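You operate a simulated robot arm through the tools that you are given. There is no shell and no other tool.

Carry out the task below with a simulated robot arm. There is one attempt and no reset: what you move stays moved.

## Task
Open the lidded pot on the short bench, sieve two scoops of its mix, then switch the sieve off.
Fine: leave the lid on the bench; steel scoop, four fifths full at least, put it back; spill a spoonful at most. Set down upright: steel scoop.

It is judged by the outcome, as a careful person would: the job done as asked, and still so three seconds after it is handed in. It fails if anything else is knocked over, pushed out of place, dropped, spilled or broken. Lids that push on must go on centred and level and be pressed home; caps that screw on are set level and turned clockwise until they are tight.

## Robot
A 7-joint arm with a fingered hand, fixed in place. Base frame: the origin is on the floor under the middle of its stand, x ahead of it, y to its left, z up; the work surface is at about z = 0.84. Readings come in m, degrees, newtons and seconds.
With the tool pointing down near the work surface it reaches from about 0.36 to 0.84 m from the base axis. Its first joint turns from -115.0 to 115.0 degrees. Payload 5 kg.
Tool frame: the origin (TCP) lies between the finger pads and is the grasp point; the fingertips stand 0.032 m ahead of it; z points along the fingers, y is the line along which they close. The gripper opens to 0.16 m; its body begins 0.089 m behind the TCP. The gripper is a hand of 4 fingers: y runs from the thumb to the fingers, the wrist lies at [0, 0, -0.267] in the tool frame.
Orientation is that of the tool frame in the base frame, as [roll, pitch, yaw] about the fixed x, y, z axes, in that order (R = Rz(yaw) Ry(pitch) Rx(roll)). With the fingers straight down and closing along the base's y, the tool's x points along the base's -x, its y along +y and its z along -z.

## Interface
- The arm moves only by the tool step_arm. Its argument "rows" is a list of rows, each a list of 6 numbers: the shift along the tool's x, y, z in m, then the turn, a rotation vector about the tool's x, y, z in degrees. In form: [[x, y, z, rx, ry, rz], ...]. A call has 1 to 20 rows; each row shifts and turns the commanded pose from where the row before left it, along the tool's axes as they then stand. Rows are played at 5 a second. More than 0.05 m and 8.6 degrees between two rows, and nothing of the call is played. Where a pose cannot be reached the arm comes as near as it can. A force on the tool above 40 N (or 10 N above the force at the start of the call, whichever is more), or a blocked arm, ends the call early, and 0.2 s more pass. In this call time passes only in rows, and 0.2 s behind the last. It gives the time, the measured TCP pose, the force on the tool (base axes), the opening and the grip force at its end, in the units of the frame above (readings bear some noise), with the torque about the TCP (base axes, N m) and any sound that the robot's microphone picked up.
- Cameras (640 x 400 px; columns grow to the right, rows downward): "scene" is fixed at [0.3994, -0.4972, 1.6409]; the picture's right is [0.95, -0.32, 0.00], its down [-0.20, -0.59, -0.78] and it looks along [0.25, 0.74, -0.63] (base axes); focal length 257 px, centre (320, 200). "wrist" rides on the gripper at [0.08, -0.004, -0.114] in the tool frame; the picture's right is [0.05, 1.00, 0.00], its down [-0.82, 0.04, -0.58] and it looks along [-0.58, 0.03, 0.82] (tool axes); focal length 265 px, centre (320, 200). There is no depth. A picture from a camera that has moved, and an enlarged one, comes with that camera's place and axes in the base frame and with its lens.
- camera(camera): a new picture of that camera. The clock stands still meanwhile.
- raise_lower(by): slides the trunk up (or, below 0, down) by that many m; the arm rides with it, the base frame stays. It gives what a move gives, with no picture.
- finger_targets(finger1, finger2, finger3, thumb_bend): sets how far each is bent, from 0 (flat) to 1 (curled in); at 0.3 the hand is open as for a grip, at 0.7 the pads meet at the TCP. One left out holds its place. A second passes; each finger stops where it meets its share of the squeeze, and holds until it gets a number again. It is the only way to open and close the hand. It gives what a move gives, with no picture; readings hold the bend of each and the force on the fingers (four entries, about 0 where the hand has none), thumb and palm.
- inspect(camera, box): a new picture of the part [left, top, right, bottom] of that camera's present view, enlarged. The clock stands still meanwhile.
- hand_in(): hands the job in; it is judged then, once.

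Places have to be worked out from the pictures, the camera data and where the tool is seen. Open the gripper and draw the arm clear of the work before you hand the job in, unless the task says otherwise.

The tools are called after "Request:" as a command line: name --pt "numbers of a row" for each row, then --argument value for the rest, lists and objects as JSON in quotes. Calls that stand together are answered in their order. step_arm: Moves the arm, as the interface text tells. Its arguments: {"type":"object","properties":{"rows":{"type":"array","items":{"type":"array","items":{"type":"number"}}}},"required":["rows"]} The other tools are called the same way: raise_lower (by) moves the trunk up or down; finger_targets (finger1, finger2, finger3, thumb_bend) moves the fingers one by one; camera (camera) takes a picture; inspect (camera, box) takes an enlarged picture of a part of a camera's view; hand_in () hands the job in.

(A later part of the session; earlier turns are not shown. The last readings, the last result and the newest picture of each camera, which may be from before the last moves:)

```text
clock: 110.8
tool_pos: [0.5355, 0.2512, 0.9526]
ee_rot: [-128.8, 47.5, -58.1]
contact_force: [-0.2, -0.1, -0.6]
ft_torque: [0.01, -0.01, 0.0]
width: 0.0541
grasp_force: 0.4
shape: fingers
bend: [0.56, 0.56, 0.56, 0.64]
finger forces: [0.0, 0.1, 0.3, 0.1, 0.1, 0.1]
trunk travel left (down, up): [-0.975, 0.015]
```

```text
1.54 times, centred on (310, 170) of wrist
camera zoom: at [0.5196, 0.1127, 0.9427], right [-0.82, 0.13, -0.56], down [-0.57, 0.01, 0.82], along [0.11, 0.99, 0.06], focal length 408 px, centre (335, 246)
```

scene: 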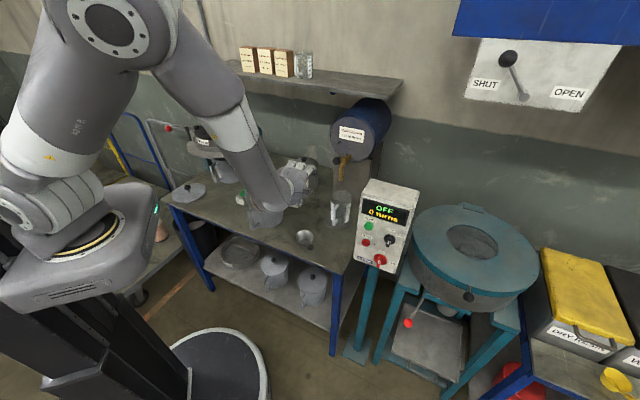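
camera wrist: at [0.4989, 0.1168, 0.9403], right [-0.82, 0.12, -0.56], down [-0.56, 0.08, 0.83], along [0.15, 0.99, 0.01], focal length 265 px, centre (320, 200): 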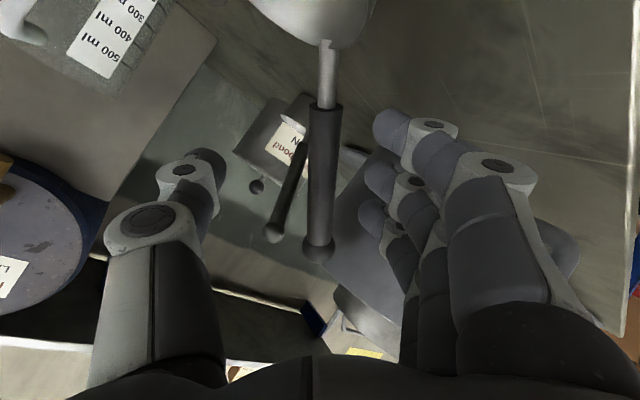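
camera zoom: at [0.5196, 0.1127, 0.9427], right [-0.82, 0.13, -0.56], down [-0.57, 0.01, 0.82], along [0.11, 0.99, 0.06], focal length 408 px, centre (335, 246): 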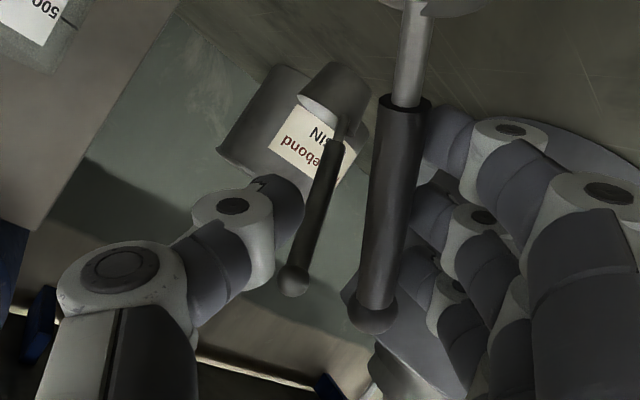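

Finger 3 already touches lightly. Continuing to close the thumb onto the handle.

Request:
finger_targets --thumb_bend 0.74

Request:
inspect --camera "wrist" --box '[180, 40, 440, 300]'

```text
clock: 111.8
tool_pos: [0.5345, 0.2499, 0.951]
ee_rot: [-128.8, 47.6, -58.1]
contact_force: [0.2, 0.0, 0.5]
ft_torque: [0.01, -0.01, -0.02]
width: 0.0387
grasp_force: 0.1
shape: fingers
bend: [0.56, 0.56, 0.56, 0.74]
finger forces: [0.0, 0.0, 0.4, 0.0, 0.0, 0.0]
trunk travel left (down, up): [-0.975, 0.015]
```

```text
1.54 times, centred on (310, 170) of wrist
camera zoom: at [0.5196, 0.1127, 0.9427], right [-0.82, 0.13, -0.56], down [-0.57, 0.01, 0.82], along [0.11, 0.99, 0.06], focal length 408 px, centre (335, 246)
```

zoom: 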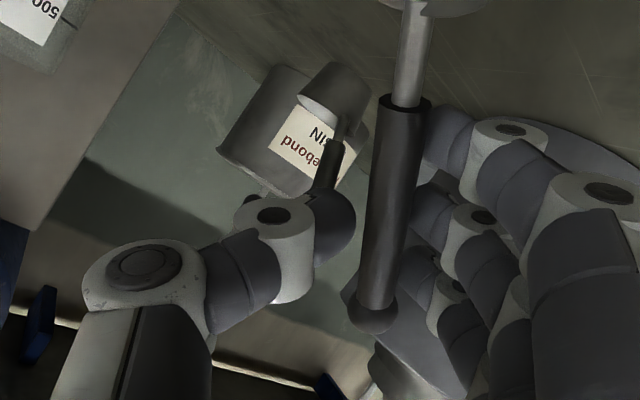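

The thumb tip is now ~1 cm from the handle, right opposite its middle. Closing further to pinch.

Request:
finger_targets --thumb_bend 0.82

Request:
inspect --camera "wrist" --box '[180, 40, 440, 300]'

```text
clock: 112.8
tool_pos: [0.5364, 0.25, 0.9519]
ee_rot: [-128.7, 47.6, -58.2]
contact_force: [0.0, -0.9, 0.5]
ft_torque: [0.0, -0.01, 0.0]
width: 0.033
grasp_force: 2.1
shape: fingers
bend: [0.56, 0.56, 0.55, 0.81]
finger forces: [0.0, 0.6, 1.3, 0.0, 1.7, 0.0]
trunk travel left (down, up): [-0.975, 0.015]
```

```text
1.54 times, centred on (310, 170) of wrist
camera zoom: at [0.5197, 0.1127, 0.9427], right [-0.82, 0.13, -0.56], down [-0.57, 0.01, 0.82], along [0.11, 0.99, 0.07], focal length 408 px, centre (335, 246)
```

zoom: 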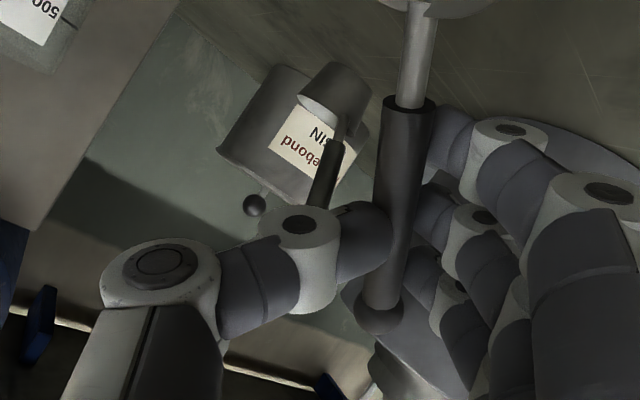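

The handle is now pinched: thumb 1.7 N against fingers 2 and 3. I'll bring finger 1 in and increase the squeeze.

Request:
finger_targets --finger1 0.6 --thumb_bend 0.86

Request:
inspect --camera "wrist" --box '[180, 40, 440, 300]'

```text
clock: 113.8
tool_pos: [0.5362, 0.2496, 0.9525]
ee_rot: [-128.9, 47.7, -58.1]
contact_force: [0.6, 0.1, 1.3]
ft_torque: [-0.02, -0.01, 0.02]
width: 0.0316
grasp_force: 7.8
shape: fingers
bend: [0.57, 0.55, 0.54, 0.83]
finger forces: [3.1, 1.0, 2.4, 0.0, 8.6, 0.1]
trunk travel left (down, up): [-0.975, 0.015]
```

```text
1.54 times, centred on (310, 170) of wrist
camera zoom: at [0.5196, 0.1127, 0.9428], right [-0.82, 0.13, -0.56], down [-0.57, 0.01, 0.82], along [0.11, 0.99, 0.07], focal length 408 px, centre (335, 246)
```

zoom: 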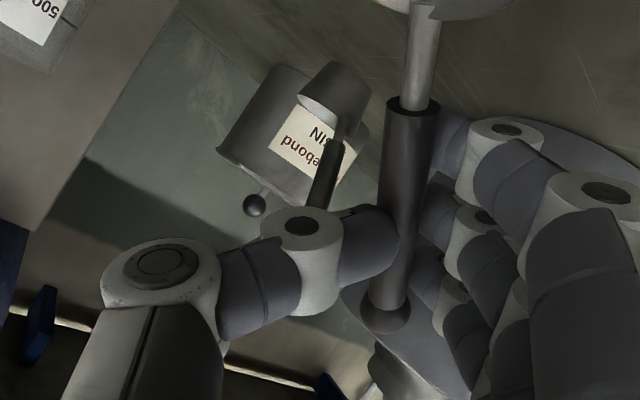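

A solid three-finger-plus-thumb pinch with the handle unmoved. I'll tighten a bit more, then lift slightly.

Request:
finger_targets --finger1 0.62 --finger2 0.6 --finger3 0.6 --thumb_bend 0.9

Request:
inspect --camera "wrist" --box '[180, 40, 440, 300]'

```text
clock: 114.8
tool_pos: [0.5357, 0.2507, 0.9517]
ee_rot: [-128.7, 47.7, -58.0]
contact_force: [1.1, 1.2, 4.0]
ft_torque: [-0.14, -0.13, 0.04]
width: 0.0318
grasp_force: 17.6
shape: fingers
bend: [0.58, 0.56, 0.55, 0.84]
finger forces: [4.7, 4.5, 6.5, 0.1, 19.7, 0.0]
trunk travel left (down, up): [-0.975, 0.015]
```

```text
1.54 times, centred on (310, 170) of wrist
camera zoom: at [0.5196, 0.1128, 0.9428], right [-0.82, 0.13, -0.56], down [-0.57, 0.01, 0.82], along [0.11, 0.99, 0.07], focal length 408 px, centre (335, 246)
```

zoom: 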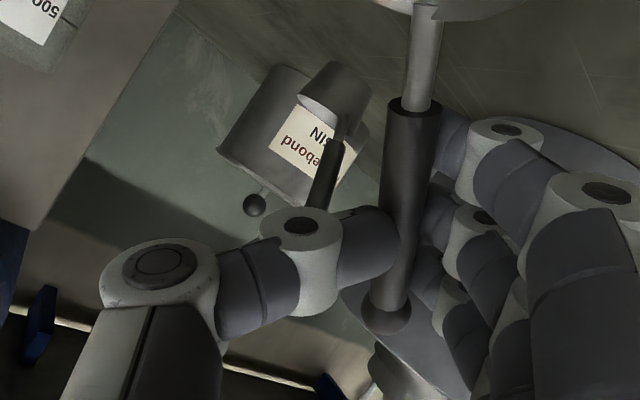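

Strong grip now: 17.6 N shared by all fingers. I'll lift the scoop 2 cm straight up and check how it hangs.

Request:
step_arm --pt "-0.0074 -0.0053 -0.0042 0 0 0" --pt "-0.0111 -0.0079 -0.0063 0 0 0"

Request:
inspect --camera "wrist" --box '[180, 40, 440, 300]'

Request:
inspect --camera "scene" --box '[240, 170, 340, 255]'

```text
clock: 115.4
tool_pos: [0.5329, 0.2499, 0.9779]
ee_rot: [-128.8, 47.5, -58.0]
contact_force: [-0.1, -0.2, 0.3]
ft_torque: [0.02, -0.01, 0.0]
width: 0.032
grasp_force: 0.1
shape: fingers
bend: [0.62, 0.6, 0.6, 0.9]
finger forces: [0.0, 0.0, 0.0, 0.0, 0.1, 0.1]
trunk travel left (down, up): [-0.975, 0.015]
```

```text
1.54 times, centred on (310, 170) of wrist
camera zoom: at [0.5183, 0.1128, 0.9682], right [-0.82, 0.13, -0.56], down [-0.57, 0.01, 0.82], along [0.11, 0.99, 0.06], focal length 408 px, centre (335, 246)
```

zoom: 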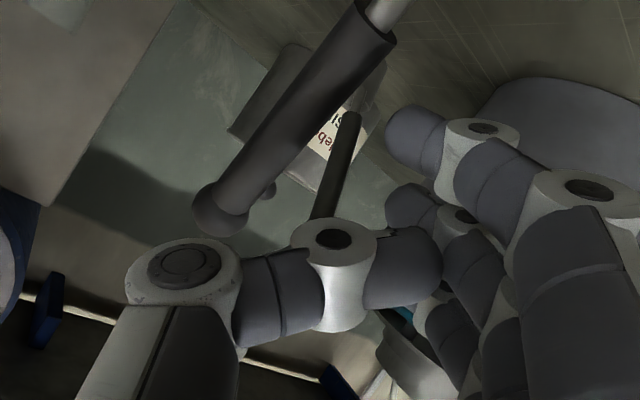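

```text
4.71 times, centred on (290, 212) of scene
camera zoom: at [0.3994, -0.4972, 1.6409], right [0.95, -0.32, 0.0], down [-0.2, -0.59, -0.78], along [0.25, 0.74, -0.63], focal length 1208 px, centre (461, 141)
```

zoom: 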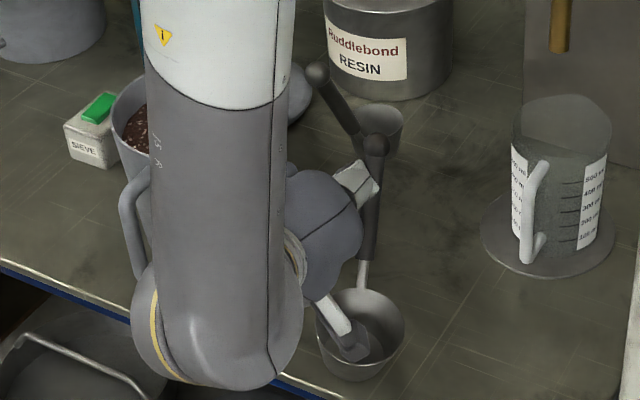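

The pinch slipped outward at lift because the thumb and finger normals weren't opposed; the scoop is still standing on the bench. I'll retreat along the tool axis and re-measure; next time I'll use a symmetric fingertip pinch with the handle ~16 mm ahead of the TCP (the same geometry that held the lid knob).

Request:
step_arm --pt "0 0 -0.02 0 0 0" --pt "0 0 -0.025 0 0 0" --pt "0 0 -0.025 0 0 0"

Request:
finger_targets --finger1 0.56 --finger2 0.56 --finger3 0.56 --thumb_bend 0.56

Request:
camera --camera "wrist"

Request:
inspect --camera "scene" --box '[265, 180, 345, 250]'

```text
clock: 116.2
tool_pos: [0.5056, 0.194, 1.0065]
ee_rot: [-128.7, 47.5, -58.1]
contact_force: [0.3, 0.1, 0.4]
ft_torque: [-0.02, 0.0, 0.03]
width: 0.0318
grasp_force: 0.2
shape: fingers
bend: [0.62, 0.6, 0.6, 0.9]
finger forces: [0.0, 0.1, 0.1, 0.0, 0.0, 0.0]
trunk travel left (down, up): [-0.975, 0.015]
```

```text
clock: 117.2
tool_pos: [0.5055, 0.1942, 1.0069]
ee_rot: [-128.8, 47.6, -58.1]
contact_force: [-0.5, 0.7, -0.7]
ft_torque: [0.01, 0.0, -0.01]
width: 0.0669
grasp_force: 0.1
shape: fingers
bend: [0.56, 0.56, 0.56, 0.56]
finger forces: [0.1, 0.0, 0.0, 0.0, 0.1, 0.2]
trunk travel left (down, up): [-0.975, 0.015]
```

```text
taken
camera wrist: at [0.4901, 0.0569, 0.9978], right [-0.82, 0.13, -0.56], down [-0.57, 0.01, 0.82], along [0.11, 0.99, 0.06], focal length 265 px, centre (320, 200)
```

wrist: 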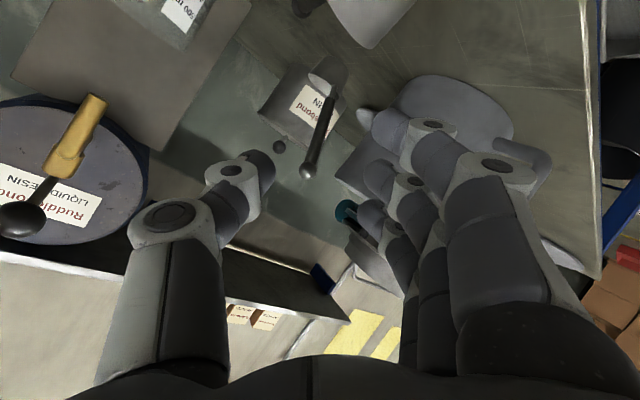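

```text
5.71 times, centred on (305, 215) of scene
camera zoom: at [0.3994, -0.4972, 1.6409], right [0.95, -0.32, 0.0], down [-0.2, -0.59, -0.78], along [0.25, 0.74, -0.63], focal length 1468 px, centre (406, 114)
```

zoom: 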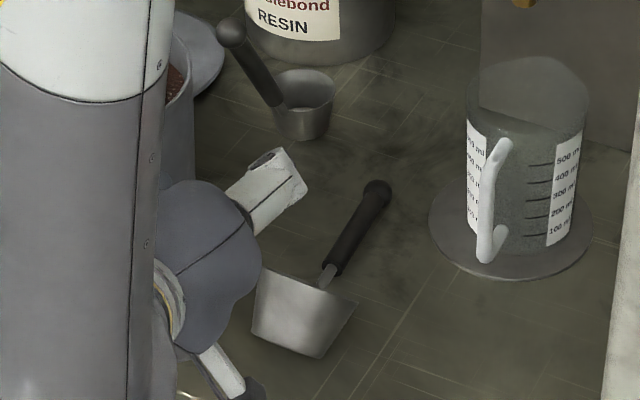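

The scoop has tipped back onto its handle: the handle now lies almost horizontal just above the bench (azimuth ≈53°, grip centre ≈(0.627, 0.305, 0.854)). That actually allows a robust straight-down pinch with bench support. I'll rise and go to tool-down with x along the handle (yaw −127°).

Request:
step_arm --pt "-0.0296 -0.021 -0.0168 0 0 0" --pt "-0.0296 -0.021 -0.0168 0 0 0" --pt "-0.0296 -0.021 -0.0168 0 0 0" --pt "0 0 0 -1.484 6.496 3.996" --pt "0 0 0 -1.484 6.496 3.996" --pt "0 0 0 -1.484 6.496 3.996" --pt "0 0 0 -1.484 6.496 3.996" --pt "0 0 0 -1.484 6.496 3.996" --pt "0 0 0 -1.484 6.496 3.996" --pt "0 0 0 -1.484 6.496 3.996" --pt "0 0 0 -1.484 6.496 3.996" --pt "0 0 0 -1.484 6.496 3.996" --pt "0 0 0 -1.484 6.496 3.996"

Request:
camera --camera "wrist"

Request:
inspect --camera "scene" --box '[240, 160, 360, 260]'

```text
clock: 120.0
tool_pos: [0.5073, 0.1923, 1.1268]
ee_rot: [-179.8, 2.2, -125.6]
contact_force: [1.0, -0.1, 0.6]
ft_torque: [0.04, 0.03, -0.01]
width: 0.0674
grasp_force: 0.0
shape: fingers
bend: [0.56, 0.56, 0.56, 0.56]
finger forces: [0.1, 0.0, 0.0, 0.1, 0.1, 0.0]
out of reach, approached as far as the arm can: row 10
trunk travel left (down, up): [-0.975, 0.015]
```

```text
taken
camera wrist: at [0.4604, 0.1227, 1.2368], right [-0.84, 0.54, -0.01], down [0.42, 0.67, 0.61], along [0.33, 0.51, -0.79], focal length 265 px, centre (320, 200)
```

wrist: 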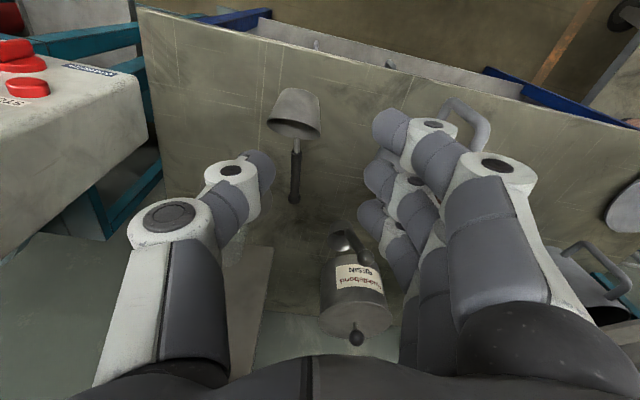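

```text
4.00 times, centred on (300, 210) of scene
camera zoom: at [0.3994, -0.4972, 1.6409], right [0.95, -0.32, 0.0], down [-0.2, -0.59, -0.78], along [0.25, 0.74, -0.63], focal length 1027 px, centre (400, 160)
```

zoom: 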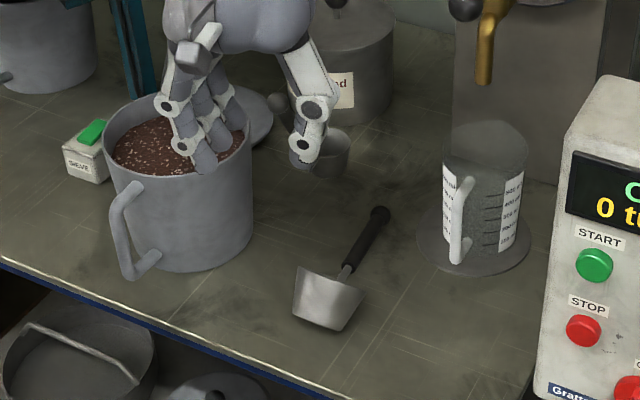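

Both cameras agree: ball end (0.659, 0.344, 0.852), handle horizontal at azimuth 51°, grip centre (0.624, 0.300). I'll trim the orientation to yaw −129°, preset fingers and thumb at 0.6, and move above it.

Request:
finger_targets --finger1 0.58 --finger2 0.58 --finger3 0.58 --thumb_bend 0.58

Request:
step_arm --pt "0 0 0 0 2.2 3.4" --pt "-0.0262 -0.0038 0.0211 0 0 0" --pt "-0.0262 -0.0038 0.0211 0 0 0" --pt "-0.0262 -0.0038 0.0211 0 0 0" --pt "-0.0262 -0.0038 0.0211 0 0 0" --pt "-0.0262 -0.0038 0.0211 0 0 0" --pt "-0.0262 -0.0038 0.0211 0 0 0"

Request:
camera --camera "wrist"

Request:
inspect --camera "scene" --box '[250, 140, 370, 250]'

```text
clock: 121.0
tool_pos: [0.5057, 0.1954, 1.127]
ee_rot: [-179.6, 2.4, -125.5]
contact_force: [-0.1, 0.3, -0.4]
ft_torque: [-0.03, 0.01, -0.02]
width: 0.0651
grasp_force: 0.1
shape: fingers
bend: [0.57, 0.57, 0.57, 0.57]
finger forces: [0.0, 0.0, 0.0, 0.1, 0.1, 0.1]
trunk travel left (down, up): [-0.975, 0.015]
```

```text
clock: 122.6
tool_pos: [0.6239, 0.3029, 1.0002]
ee_rot: [-179.8, 0.0, -128.9]
contact_force: [-1.0, 0.6, -0.3]
ft_torque: [-0.01, 0.03, -0.01]
width: 0.0651
grasp_force: 0.1
shape: fingers
bend: [0.57, 0.57, 0.57, 0.57]
finger forces: [0.0, 0.1, 0.1, 0.0, 0.0, 0.1]
trunk travel left (down, up): [-0.975, 0.015]
```

```text
taken
camera wrist: at [0.5759, 0.2384, 1.1138], right [-0.81, 0.59, 0.0], down [0.48, 0.66, 0.58], along [0.34, 0.47, -0.82], focal length 265 px, centre (320, 200)
```

wrist: 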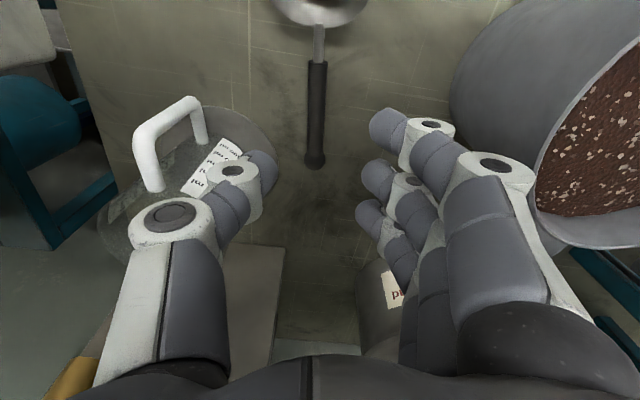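

```text
3.64 times, centred on (310, 195) of scene
camera zoom: at [0.3994, -0.4972, 1.6409], right [0.95, -0.32, 0.0], down [-0.2, -0.59, -0.78], along [0.25, 0.74, -0.63], focal length 934 px, centre (356, 218)
```

zoom: 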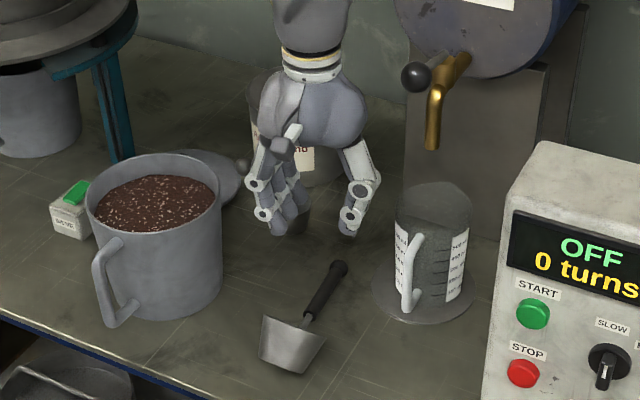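

The hand is aligned over the handle; the jug's handle is near the thumb side, so I'll descend in stages and watch that gap.

Request:
step_arm --pt "0 0.002 0.03 0 0 0" --pt "0 0 0.03 0 0 0"

Request:
camera --camera "wrist"

Request:
inspect --camera "scene" --box '[280, 170, 360, 245]'

```text
clock: 123.2
tool_pos: [0.6212, 0.3043, 0.9408]
ee_rot: [-179.8, 0.1, -129.0]
contact_force: [0.4, 0.5, 0.3]
ft_torque: [-0.03, 0.02, -0.01]
width: 0.0652
grasp_force: 0.1
shape: fingers
bend: [0.57, 0.57, 0.57, 0.57]
finger forces: [0.0, 0.0, 0.0, 0.0, 0.0, 0.0]
trunk travel left (down, up): [-0.975, 0.015]
```

```text
taken
camera wrist: at [0.5735, 0.2395, 1.0543], right [-0.81, 0.59, 0.0], down [0.48, 0.66, 0.58], along [0.34, 0.47, -0.81], focal length 265 px, centre (320, 200)
```

wrist: 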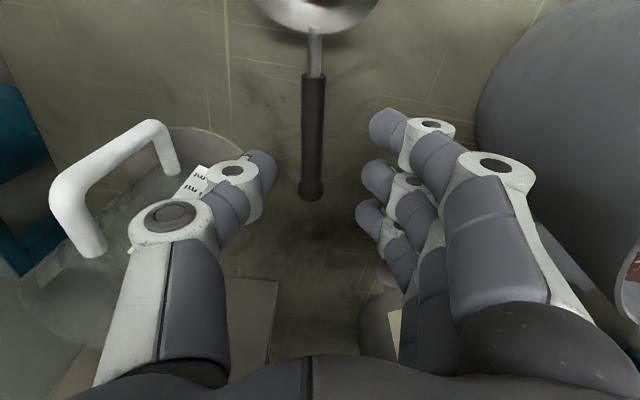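

```text
5.33 times, centred on (320, 208) of scene
camera zoom: at [0.3994, -0.4972, 1.6409], right [0.95, -0.32, 0.0], down [-0.2, -0.59, -0.78], along [0.25, 0.74, -0.63], focal length 1370 px, centre (320, 160)
```

zoom: 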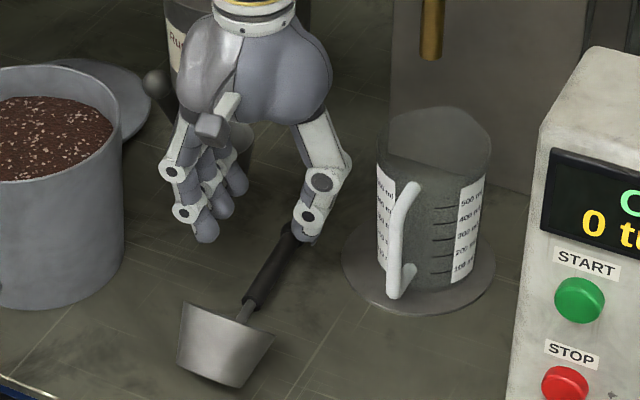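

The gap to the jug is ~3 cm, fine. The handle lies about 5 mm toward the thumb, so I'll correct that and descend to just above the bench.

Request:
step_arm --pt "0.001 -0.005 0.02 0 0 0" --pt "0 0 0.02 0 0 0" --pt "0 0 0.015 0 0 0" --pt "0 0 0.006 0 0 0"

Request:
camera --camera "wrist"

Request:
inspect --camera "scene" --box '[280, 170, 360, 245]'

```text
clock: 124.2
tool_pos: [0.6255, 0.2999, 0.8804]
ee_rot: [-179.8, 0.1, -129.0]
contact_force: [0.7, -0.4, 0.1]
ft_torque: [-0.01, 0.0, 0.02]
width: 0.065
grasp_force: 0.1
shape: fingers
bend: [0.57, 0.57, 0.57, 0.57]
finger forces: [0.0, 0.0, 0.0, 0.1, 0.1, 0.1]
trunk travel left (down, up): [-0.975, 0.015]
```

```text
taken
camera wrist: at [0.577, 0.2358, 0.9941], right [-0.81, 0.59, 0.0], down [0.48, 0.66, 0.58], along [0.34, 0.47, -0.81], focal length 265 px, centre (320, 200)
```

wrist: 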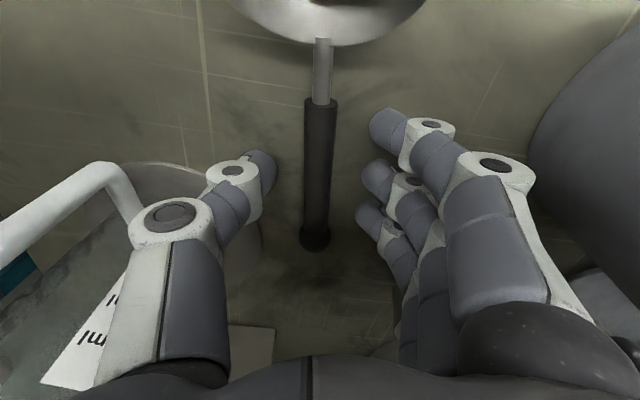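

```text
5.33 times, centred on (320, 208) of scene
camera zoom: at [0.3994, -0.4972, 1.6409], right [0.95, -0.32, 0.0], down [-0.2, -0.59, -0.78], along [0.25, 0.74, -0.63], focal length 1370 px, centre (320, 160)
```

zoom: 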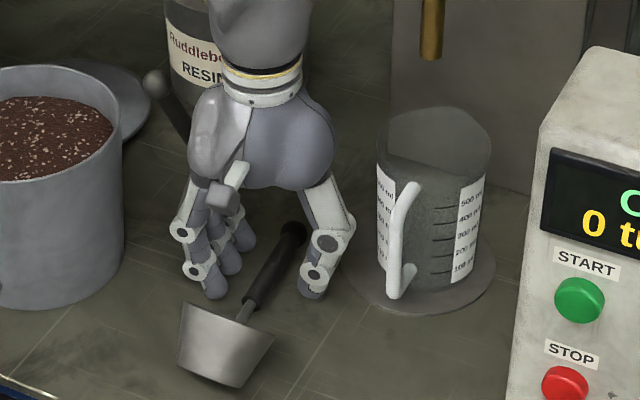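

Well centred between thumb tip and fingertips, no contact. I'll close partway, then lower the last 5 mm and pinch.

Request:
finger_targets --finger1 0.62 --finger2 0.62 --finger3 0.62 --thumb_bend 0.62

Request:
step_arm --pt "0 0 0.004 0 0 0" --pt "0 0 0.002 0 0 0"

Request:
inspect --camera "wrist" --box '[210, 70, 430, 270]'

```text
clock: 125.2
tool_pos: [0.6249, 0.2985, 0.8803]
ee_rot: [-179.8, 0.3, -129.0]
contact_force: [-0.5, -0.1, -0.2]
ft_torque: [0.0, 0.0, 0.03]
width: 0.0472
grasp_force: 0.1
shape: fingers
bend: [0.62, 0.62, 0.62, 0.62]
finger forces: [0.0, 0.0, 0.0, 0.0, 0.0, 0.0]
trunk travel left (down, up): [-0.975, 0.015]
```

```text
clock: 125.8
tool_pos: [0.6249, 0.2994, 0.8787]
ee_rot: [-179.7, 0.4, -128.9]
contact_force: [-3.3, -0.9, 29.2]
ft_torque: [-0.26, 0.36, -0.15]
width: 0.0468
grasp_force: 14.3
shape: fingers
bend: [0.63, 0.62, 0.62, 0.62]
finger forces: [9.1, 5.4, 1.9, 0.0, 13.3, 0.1]
trunk travel left (down, up): [-0.975, 0.015]
```

```text
2.00 times, centred on (320, 170) of wrist
camera zoom: at [0.577, 0.2352, 0.9915], right [-0.81, 0.59, -0.01], down [0.47, 0.66, 0.58], along [0.35, 0.47, -0.81], focal length 531 px, centre (320, 260)
```

zoom: 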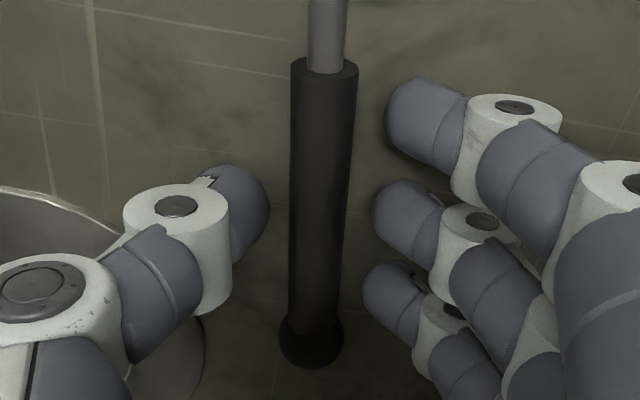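

The fingertips touched the bench (29 N) at this height. I'll back up 5 mm — the handle will then be right at the fingertip centres — and pinch.

Request:
step_arm --pt "0 0 -0.005 0 0 0"

Request:
finger_targets --finger1 0.66 --finger2 0.66 --finger3 0.66 --thumb_bend 0.66

Request:
inspect --camera "wrist" --box '[210, 70, 430, 270]'

```text
clock: 126.2
tool_pos: [0.6243, 0.2992, 0.8791]
ee_rot: [-179.7, 0.1, -129.0]
contact_force: [2.1, 1.8, 7.4]
ft_torque: [-0.12, -0.23, 0.05]
width: 0.0467
grasp_force: 4.3
shape: fingers
bend: [0.62, 0.62, 0.62, 0.62]
finger forces: [0.5, 0.0, 0.0, 0.0, 7.4, 0.1]
trunk travel left (down, up): [-0.975, 0.015]
```

```text
clock: 127.2
tool_pos: [0.6275, 0.2998, 0.8783]
ee_rot: [-179.8, 0.2, -129.0]
contact_force: [0.1, -0.4, -0.3]
ft_torque: [0.0, 0.02, 0.0]
width: 0.0345
grasp_force: 0.1
shape: fingers
bend: [0.66, 0.66, 0.66, 0.66]
finger forces: [0.1, 0.1, 0.3, 0.0, 0.4, 0.0]
trunk travel left (down, up): [-0.975, 0.015]
```

```text
2.00 times, centred on (320, 170) of wrist
camera zoom: at [0.5773, 0.2357, 0.9926], right [-0.81, 0.59, 0.0], down [0.48, 0.66, 0.58], along [0.34, 0.47, -0.81], focal length 531 px, centre (320, 260)
```

zoom: 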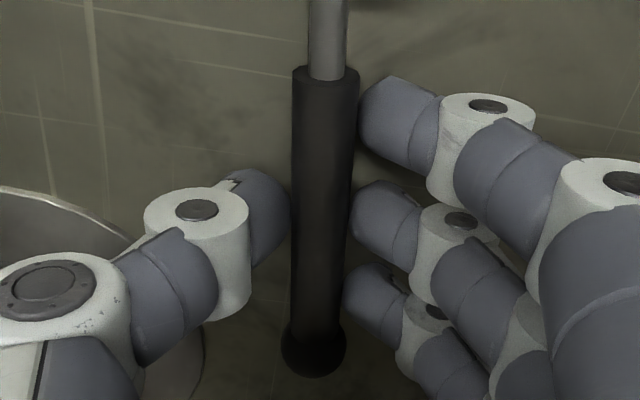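

All three fingertips and the thumb are evenly about to touch the handle. Squeezing further in small steps.

Request:
finger_targets --finger1 0.69 --finger2 0.69 --finger3 0.69 --thumb_bend 0.69

Request:
inspect --camera "wrist" --box '[210, 70, 430, 270]'

```text
clock: 128.2
tool_pos: [0.626, 0.2999, 0.8799]
ee_rot: [-179.8, 0.2, -129.0]
contact_force: [-0.2, 0.3, -0.4]
ft_torque: [-0.01, -0.02, 0.03]
width: 0.032
grasp_force: 5.9
shape: fingers
bend: [0.67, 0.67, 0.67, 0.67]
finger forces: [1.9, 1.9, 2.1, 0.0, 5.7, 0.1]
trunk travel left (down, up): [-0.975, 0.015]
```

```text
2.00 times, centred on (320, 170) of wrist
camera zoom: at [0.5774, 0.2358, 0.9926], right [-0.81, 0.59, 0.0], down [0.48, 0.66, 0.58], along [0.34, 0.47, -0.81], focal length 531 px, centre (320, 260)
```

zoom: 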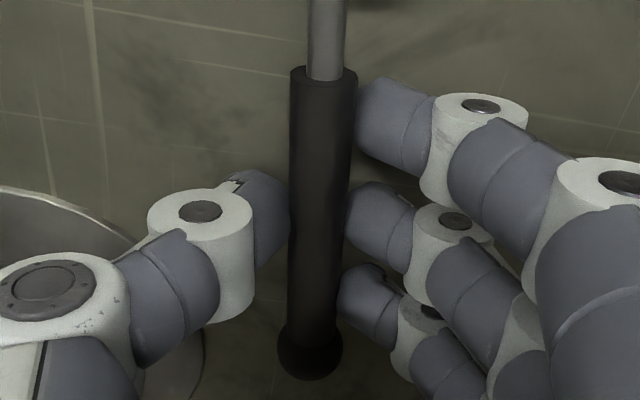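

Perfectly even contact: 1.9/1.9/2.1 N against 5.7 N thumb. Tightening more.

Request:
finger_targets --finger1 0.74 --finger2 0.74 --finger3 0.74 --thumb_bend 0.74

Request:
inspect --camera "wrist" --box '[210, 70, 430, 270]'

```text
clock: 129.2
tool_pos: [0.6247, 0.2994, 0.8789]
ee_rot: [-179.8, 0.2, -129.0]
contact_force: [0.3, 0.0, -0.1]
ft_torque: [0.08, -0.09, 0.02]
width: 0.0306
grasp_force: 19.8
shape: fingers
bend: [0.72, 0.72, 0.72, 0.68]
finger forces: [6.2, 6.7, 7.2, 0.0, 19.8, 0.0]
trunk travel left (down, up): [-0.975, 0.015]
```

```text
2.00 times, centred on (320, 170) of wrist
camera zoom: at [0.5774, 0.2358, 0.9926], right [-0.81, 0.59, 0.0], down [0.48, 0.66, 0.58], along [0.34, 0.47, -0.81], focal length 531 px, centre (320, 260)
```

zoom: 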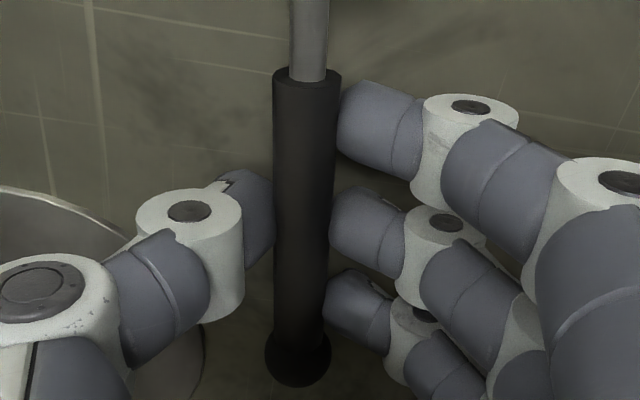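

Grip is 20 N, evenly shared. Lifting 1 cm gently and checking for slip.

Request:
step_arm --pt "0 0 -0.004 0 0 0" --pt "0 0 -0.006 0 0 0"

Request:
inspect --camera "wrist" --box '[210, 70, 430, 270]'

Request:
inspect --camera "scene" --box '[280, 170, 360, 245]'

```text
clock: 129.8
tool_pos: [0.6253, 0.2991, 0.8886]
ee_rot: [-179.8, 0.2, -128.9]
contact_force: [0.1, 0.6, -0.8]
ft_torque: [0.11, -0.06, -0.01]
width: 0.031
grasp_force: 19.6
shape: fingers
bend: [0.72, 0.72, 0.72, 0.68]
finger forces: [6.1, 6.7, 7.2, 0.1, 19.9, 0.0]
trunk travel left (down, up): [-0.975, 0.015]
```

```text
2.00 times, centred on (320, 170) of wrist
camera zoom: at [0.5775, 0.2352, 1.0023], right [-0.81, 0.59, 0.0], down [0.48, 0.66, 0.58], along [0.34, 0.47, -0.81], focal length 531 px, centre (320, 260)
```

zoom: 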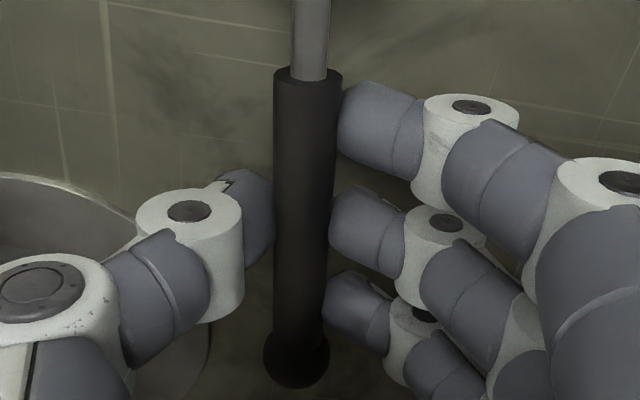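

```text
5.33 times, centred on (320, 208) of scene
camera zoom: at [0.3994, -0.4972, 1.6409], right [0.95, -0.32, 0.0], down [-0.2, -0.59, -0.78], along [0.25, 0.74, -0.63], focal length 1370 px, centre (320, 160)
```

zoom: 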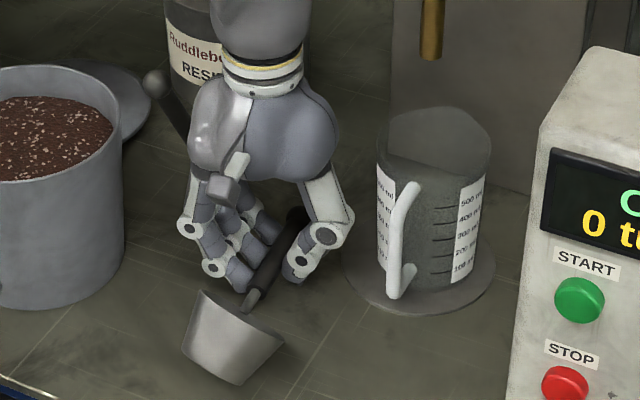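

The handle stays firmly in the grip. Lifting another 7 cm.

Request:
step_arm --pt "0 0 -0.015 0 0 0" --pt "0 0 -0.02 0 0 0" --pt "0 0 -0.02 0 0 0" --pt "0 0 -0.015 0 0 0"

Request:
inspect --camera "wrist" --box '[210, 70, 430, 270]'

Request:
inspect --camera "scene" --box '[280, 170, 360, 245]'

```text
clock: 130.8
tool_pos: [0.6248, 0.2998, 0.9593]
ee_rot: [-179.8, 0.1, -129.0]
contact_force: [0.2, -0.3, -0.2]
ft_torque: [0.07, -0.08, -0.01]
width: 0.0311
grasp_force: 19.8
shape: fingers
bend: [0.72, 0.72, 0.72, 0.68]
finger forces: [6.2, 6.6, 7.2, 0.0, 19.7, 0.0]
trunk travel left (down, up): [-0.975, 0.015]
```

```text
2.00 times, centred on (320, 170) of wrist
camera zoom: at [0.5766, 0.2354, 1.0727], right [-0.81, 0.59, 0.0], down [0.48, 0.66, 0.58], along [0.34, 0.47, -0.82], focal length 531 px, centre (320, 260)
```

zoom: 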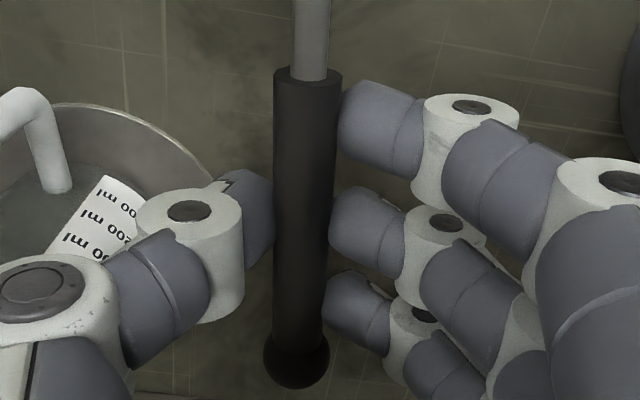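

```text
5.33 times, centred on (320, 208) of scene
camera zoom: at [0.3994, -0.4972, 1.6409], right [0.95, -0.32, 0.0], down [-0.2, -0.59, -0.78], along [0.25, 0.74, -0.63], focal length 1370 px, centre (320, 160)
```

zoom: 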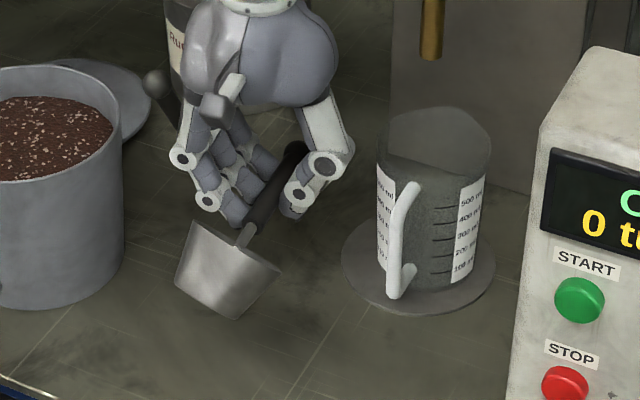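

The scoop is lifted and held rigidly (20 N, no slip). Next I'll raise it clear and pitch the hand 47.7° so the cup becomes level.

Request:
step_arm --pt "0 0 -0.03 0 0 0" --pt "0 0 -0.04 0 0 0" --pt "0 0 -0.04 0 0 0" --pt "0 0 -0.04 0 0 0" --pt "0 0 -0.03 0 0 0" --pt "0.008 0 0 0 -5 0" --pt "0.01 0 0 0 -8 0" --pt "0.01 0 0 0 -8 0" --pt "0.01 0 0 0 -8 0" --pt "0.01 0 0 0 -8 0" --pt "0.01 0 0 0 -7 0" --pt "0 0 0 0 -3.7 0"

Request:
camera --camera "scene"

Request:
camera --camera "wrist"

```text
clock: 133.4
tool_pos: [0.5902, 0.2582, 1.1201]
ee_rot: [-179.7, 47.9, -128.8]
contact_force: [0.5, 0.1, -1.3]
ft_torque: [0.02, -0.07, 0.0]
width: 0.0308
grasp_force: 18.6
shape: fingers
bend: [0.72, 0.72, 0.72, 0.68]
finger forces: [6.0, 6.4, 6.6, 0.1, 18.6, 0.0]
trunk travel left (down, up): [-0.975, 0.015]
```

```text
taken
```

scene: 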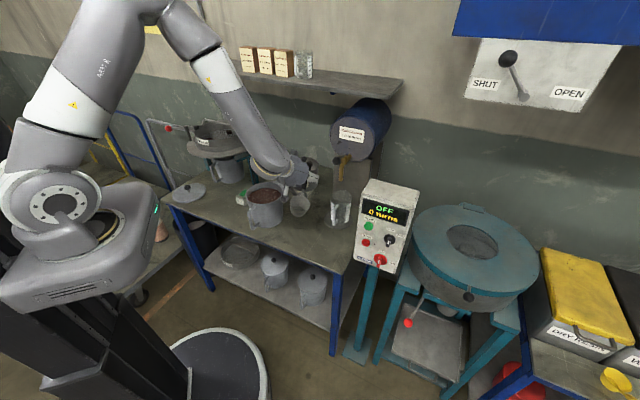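

```text
taken
camera wrist: at [0.5066, 0.1483, 1.1373], right [-0.8, 0.6, -0.04], down [0.04, 0.12, 0.99], along [0.6, 0.79, -0.12], focal length 265 px, centre (320, 200)
```

wrist: 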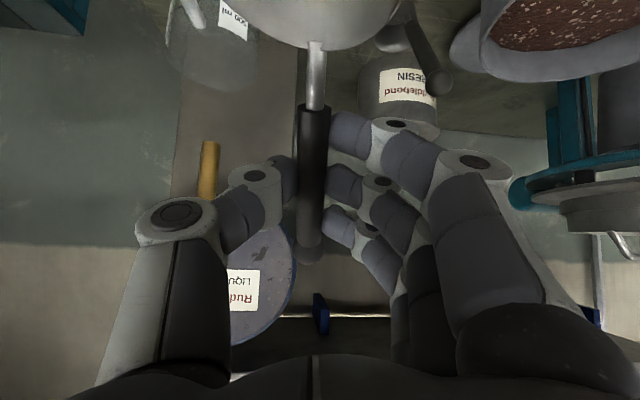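

The scoop stayed firm through the pitch. I'll check its levelness in a close-up.

Request:
inspect --camera "scene" --box '[260, 160, 350, 235]'

Request:
inspect --camera "wrist" --box '[220, 0, 420, 125]'

Request:
inspect --camera "scene" --box '[170, 100, 290, 210]'

```text
5.33 times, centred on (305, 198) of scene
camera zoom: at [0.3994, -0.4972, 1.6409], right [0.95, -0.32, 0.0], down [-0.2, -0.59, -0.78], along [0.25, 0.74, -0.63], focal length 1370 px, centre (400, 213)
```

zoom: 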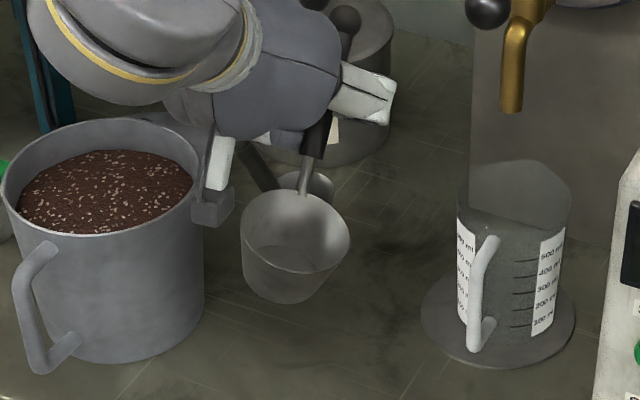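

```text
3.20 times, centred on (320, 62) of wrist
camera zoom: at [0.5066, 0.1483, 1.1373], right [-0.8, 0.6, -0.04], down [0.04, 0.12, 0.99], along [0.6, 0.79, -0.12], focal length 849 px, centre (320, 640)
```

zoom: 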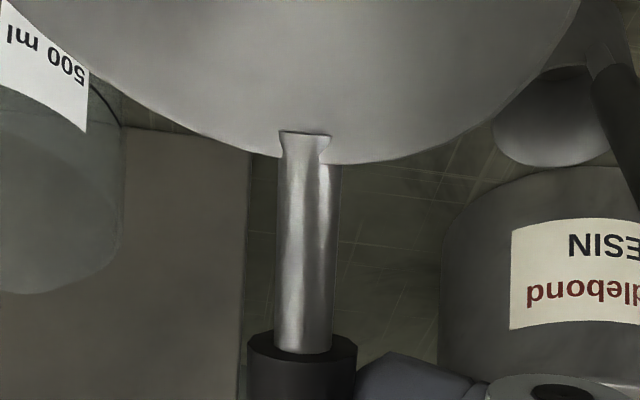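

```text
3.64 times, centred on (230, 155) of scene
camera zoom: at [0.3994, -0.4972, 1.6409], right [0.95, -0.32, 0.0], down [-0.2, -0.59, -0.78], along [0.25, 0.74, -0.63], focal length 934 px, centre (647, 364)
```

zoom: 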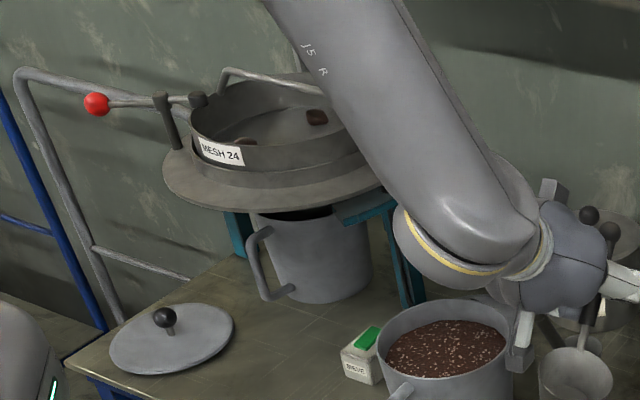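

The grip holds. Let me check the cup's levelness at higher zoom.

Request:
inspect --camera "scene" --box '[286, 188, 318, 220]'

```text
12.50 times, centred on (302, 204) of scene
camera zoom: at [0.3994, -0.4972, 1.6409], right [0.95, -0.32, 0.0], down [-0.2, -0.59, -0.78], along [0.25, 0.74, -0.63], focal length 3210 px, centre (545, 150)
```

zoom: 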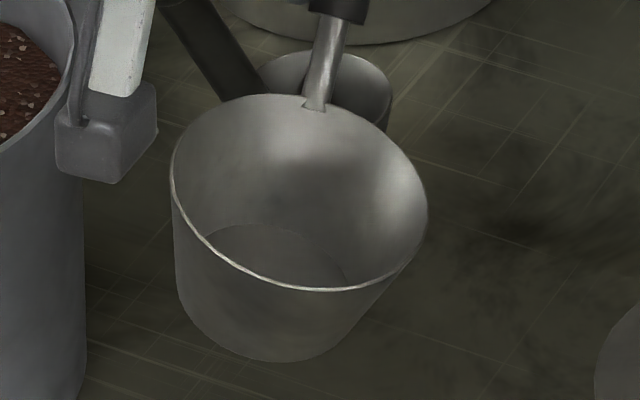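

The cup is rolled about 14° (right side low) relative to level. I'll correct with a matching wrist rotation and re-check.

Request:
step_arm --pt "0 0 0 4.56 -0.78 -5.05" --pt "0 0 0 4.56 -0.78 -5.05"

Request:
inspect --camera "scene" --box '[282, 184, 322, 224]'

```text
clock: 134.0
tool_pos: [0.5897, 0.2588, 1.1209]
ee_rot: [-159.1, 47.5, -113.5]
contact_force: [0.4, 0.3, -1.3]
ft_torque: [0.08, -0.01, 0.02]
width: 0.0307
grasp_force: 18.9
shape: fingers
bend: [0.72, 0.72, 0.72, 0.68]
finger forces: [6.4, 6.4, 6.3, 0.0, 18.6, 0.0]
trunk travel left (down, up): [-0.975, 0.015]
```

```text
10.00 times, centred on (302, 204) of scene
camera zoom: at [0.3994, -0.4972, 1.6409], right [0.95, -0.32, 0.0], down [-0.2, -0.59, -0.78], along [0.25, 0.74, -0.63], focal length 2568 px, centre (500, 160)
```

zoom: 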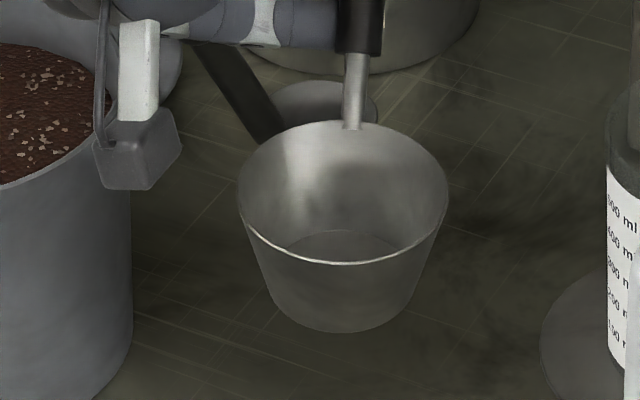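

Nearly level now; a small residual lean remains. I'll trim ~3.7° more and then carry the scoop over the pot.

Request:
step_arm --pt "0 0 0 2.2 0.74 -2.87"

Request:
inspect --camera "scene" --box '[282, 184, 322, 224]'

Request:
camera --camera "wrist"

```text
clock: 134.4
tool_pos: [0.5904, 0.2594, 1.1205]
ee_rot: [-154.5, 45.7, -110.1]
contact_force: [-1.2, 0.5, -1.2]
ft_torque: [0.06, -0.03, -0.03]
width: 0.0306
grasp_force: 18.8
shape: fingers
bend: [0.72, 0.72, 0.72, 0.68]
finger forces: [6.4, 6.4, 6.2, 0.0, 18.5, 0.0]
trunk travel left (down, up): [-0.975, 0.015]
```

```text
10.00 times, centred on (302, 204) of scene
camera zoom: at [0.3994, -0.4972, 1.6409], right [0.95, -0.32, 0.0], down [-0.2, -0.59, -0.78], along [0.25, 0.74, -0.63], focal length 2568 px, centre (500, 160)
```

zoom: 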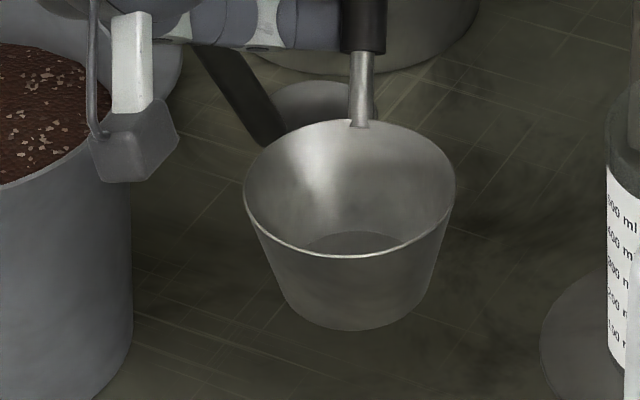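

```text
taken
camera wrist: at [0.5026, 0.1518, 1.1362], right [-0.75, 0.56, -0.34], down [-0.2, 0.3, 0.93], along [0.63, 0.77, -0.11], focal length 265 px, centre (320, 200)
```

wrist: 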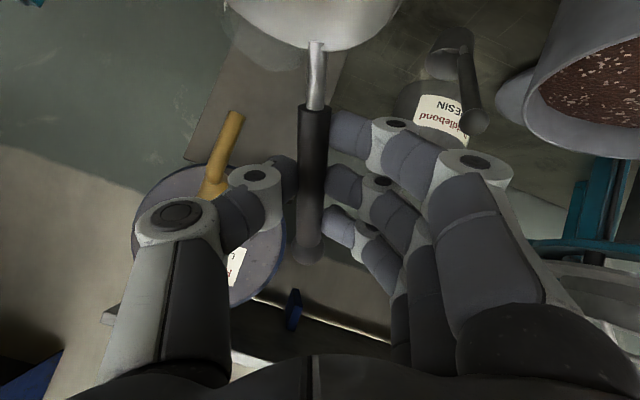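

The cup is level now. I'll carry it (raising 4 cm on the way) to above the pot.

Request:
step_arm --pt "0.0107 0.0045 0.0095 0 0 0" --pt "0.0107 0.0045 0.0095 0 0 0" --pt "-0.0203 0.0245 -0.0018 0 0 0" --pt "-0.0203 0.0245 -0.0018 0 0 0" --pt "-0.0203 0.0245 -0.0018 0 0 0" --pt "-0.0203 0.0245 -0.0018 0 0 0" --pt "-0.0203 0.0245 -0.0018 0 0 0" --pt "-0.0203 0.0245 -0.0018 0 0 0" --pt "-0.0203 0.0245 -0.0018 0 0 0" --pt "-0.0203 0.0245 -0.0018 0 0 0"

Request:
camera --camera "scene"

Request:
inspect --camera "scene" --box '[220, 140, 310, 230]'

```text
clock: 136.6
tool_pos: [0.4754, 0.4756, 1.157]
ee_rot: [-154.5, 45.8, -110.2]
contact_force: [-0.6, 0.7, -1.7]
ft_torque: [0.07, -0.02, -0.02]
width: 0.031
grasp_force: 18.6
shape: fingers
bend: [0.72, 0.72, 0.73, 0.68]
finger forces: [6.1, 6.4, 6.1, 0.0, 18.3, 0.1]
trunk travel left (down, up): [-0.975, 0.015]
```

```text
taken
```

scene: 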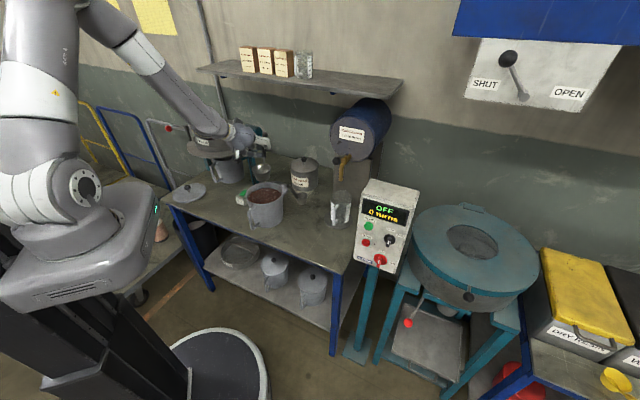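

```text
4.44 times, centred on (265, 185) of scene
camera zoom: at [0.3994, -0.4972, 1.6409], right [0.95, -0.32, 0.0], down [-0.2, -0.59, -0.78], along [0.25, 0.74, -0.63], focal length 1141 px, centre (564, 267)
```

zoom: 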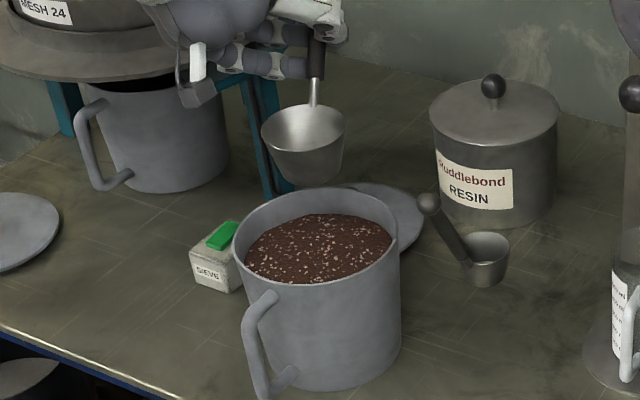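

The level cup is above the pot (mix surface ≈2.8 cm below the rim). I'll centre it slightly to the near side and tip the scoop 40° forward about its own cup, in the air.

Request:
step_arm --pt "0.0088 0.001 -0.0105 0 0 0" --pt "-0.0015 -0.0056 -0.0122 0.155 -7.283 3.298" --pt "-0.0015 -0.0056 -0.0122 0.155 -7.283 3.298" --pt "-0.0015 -0.0056 -0.0122 0.155 -7.283 3.298" --pt "-0.0015 -0.0056 -0.0122 0.155 -7.283 3.298" --pt "-0.0015 -0.0056 -0.0122 0.155 -7.283 3.298"

Request:
inspect --camera "scene" --box '[220, 130, 310, 230]'

Request:
camera --camera "wrist"

```text
clock: 138.0
tool_pos: [0.4472, 0.4138, 1.1956]
ee_rot: [-143.7, 85.7, -99.6]
contact_force: [0.9, -0.7, -0.7]
ft_torque: [0.01, 0.01, -0.01]
width: 0.0306
grasp_force: 19.1
shape: fingers
bend: [0.72, 0.72, 0.73, 0.68]
finger forces: [6.0, 6.5, 6.4, 0.1, 18.8, 0.0]
trunk travel left (down, up): [-0.975, 0.015]
```

```text
4.00 times, centred on (265, 180) of scene
camera zoom: at [0.3994, -0.4972, 1.6409], right [0.95, -0.32, 0.0], down [-0.2, -0.59, -0.78], along [0.25, 0.74, -0.63], focal length 1027 px, centre (540, 280)
```

zoom: 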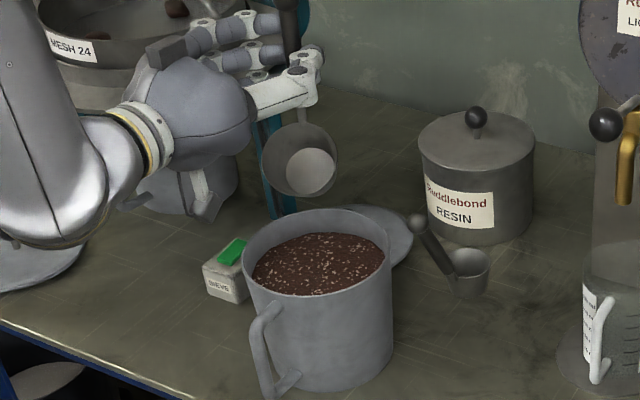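

```text
taken
camera wrist: at [0.3669, 0.3274, 1.1219], right [-0.69, 0.71, -0.1], down [-0.43, -0.31, 0.85], along [0.57, 0.63, 0.52], focal length 265 px, centre (320, 200)
```

wrist: 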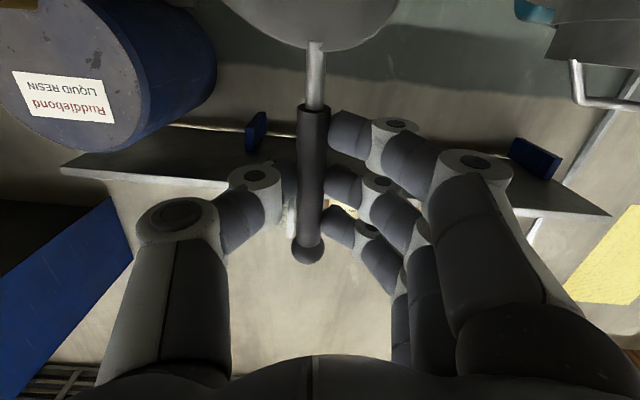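

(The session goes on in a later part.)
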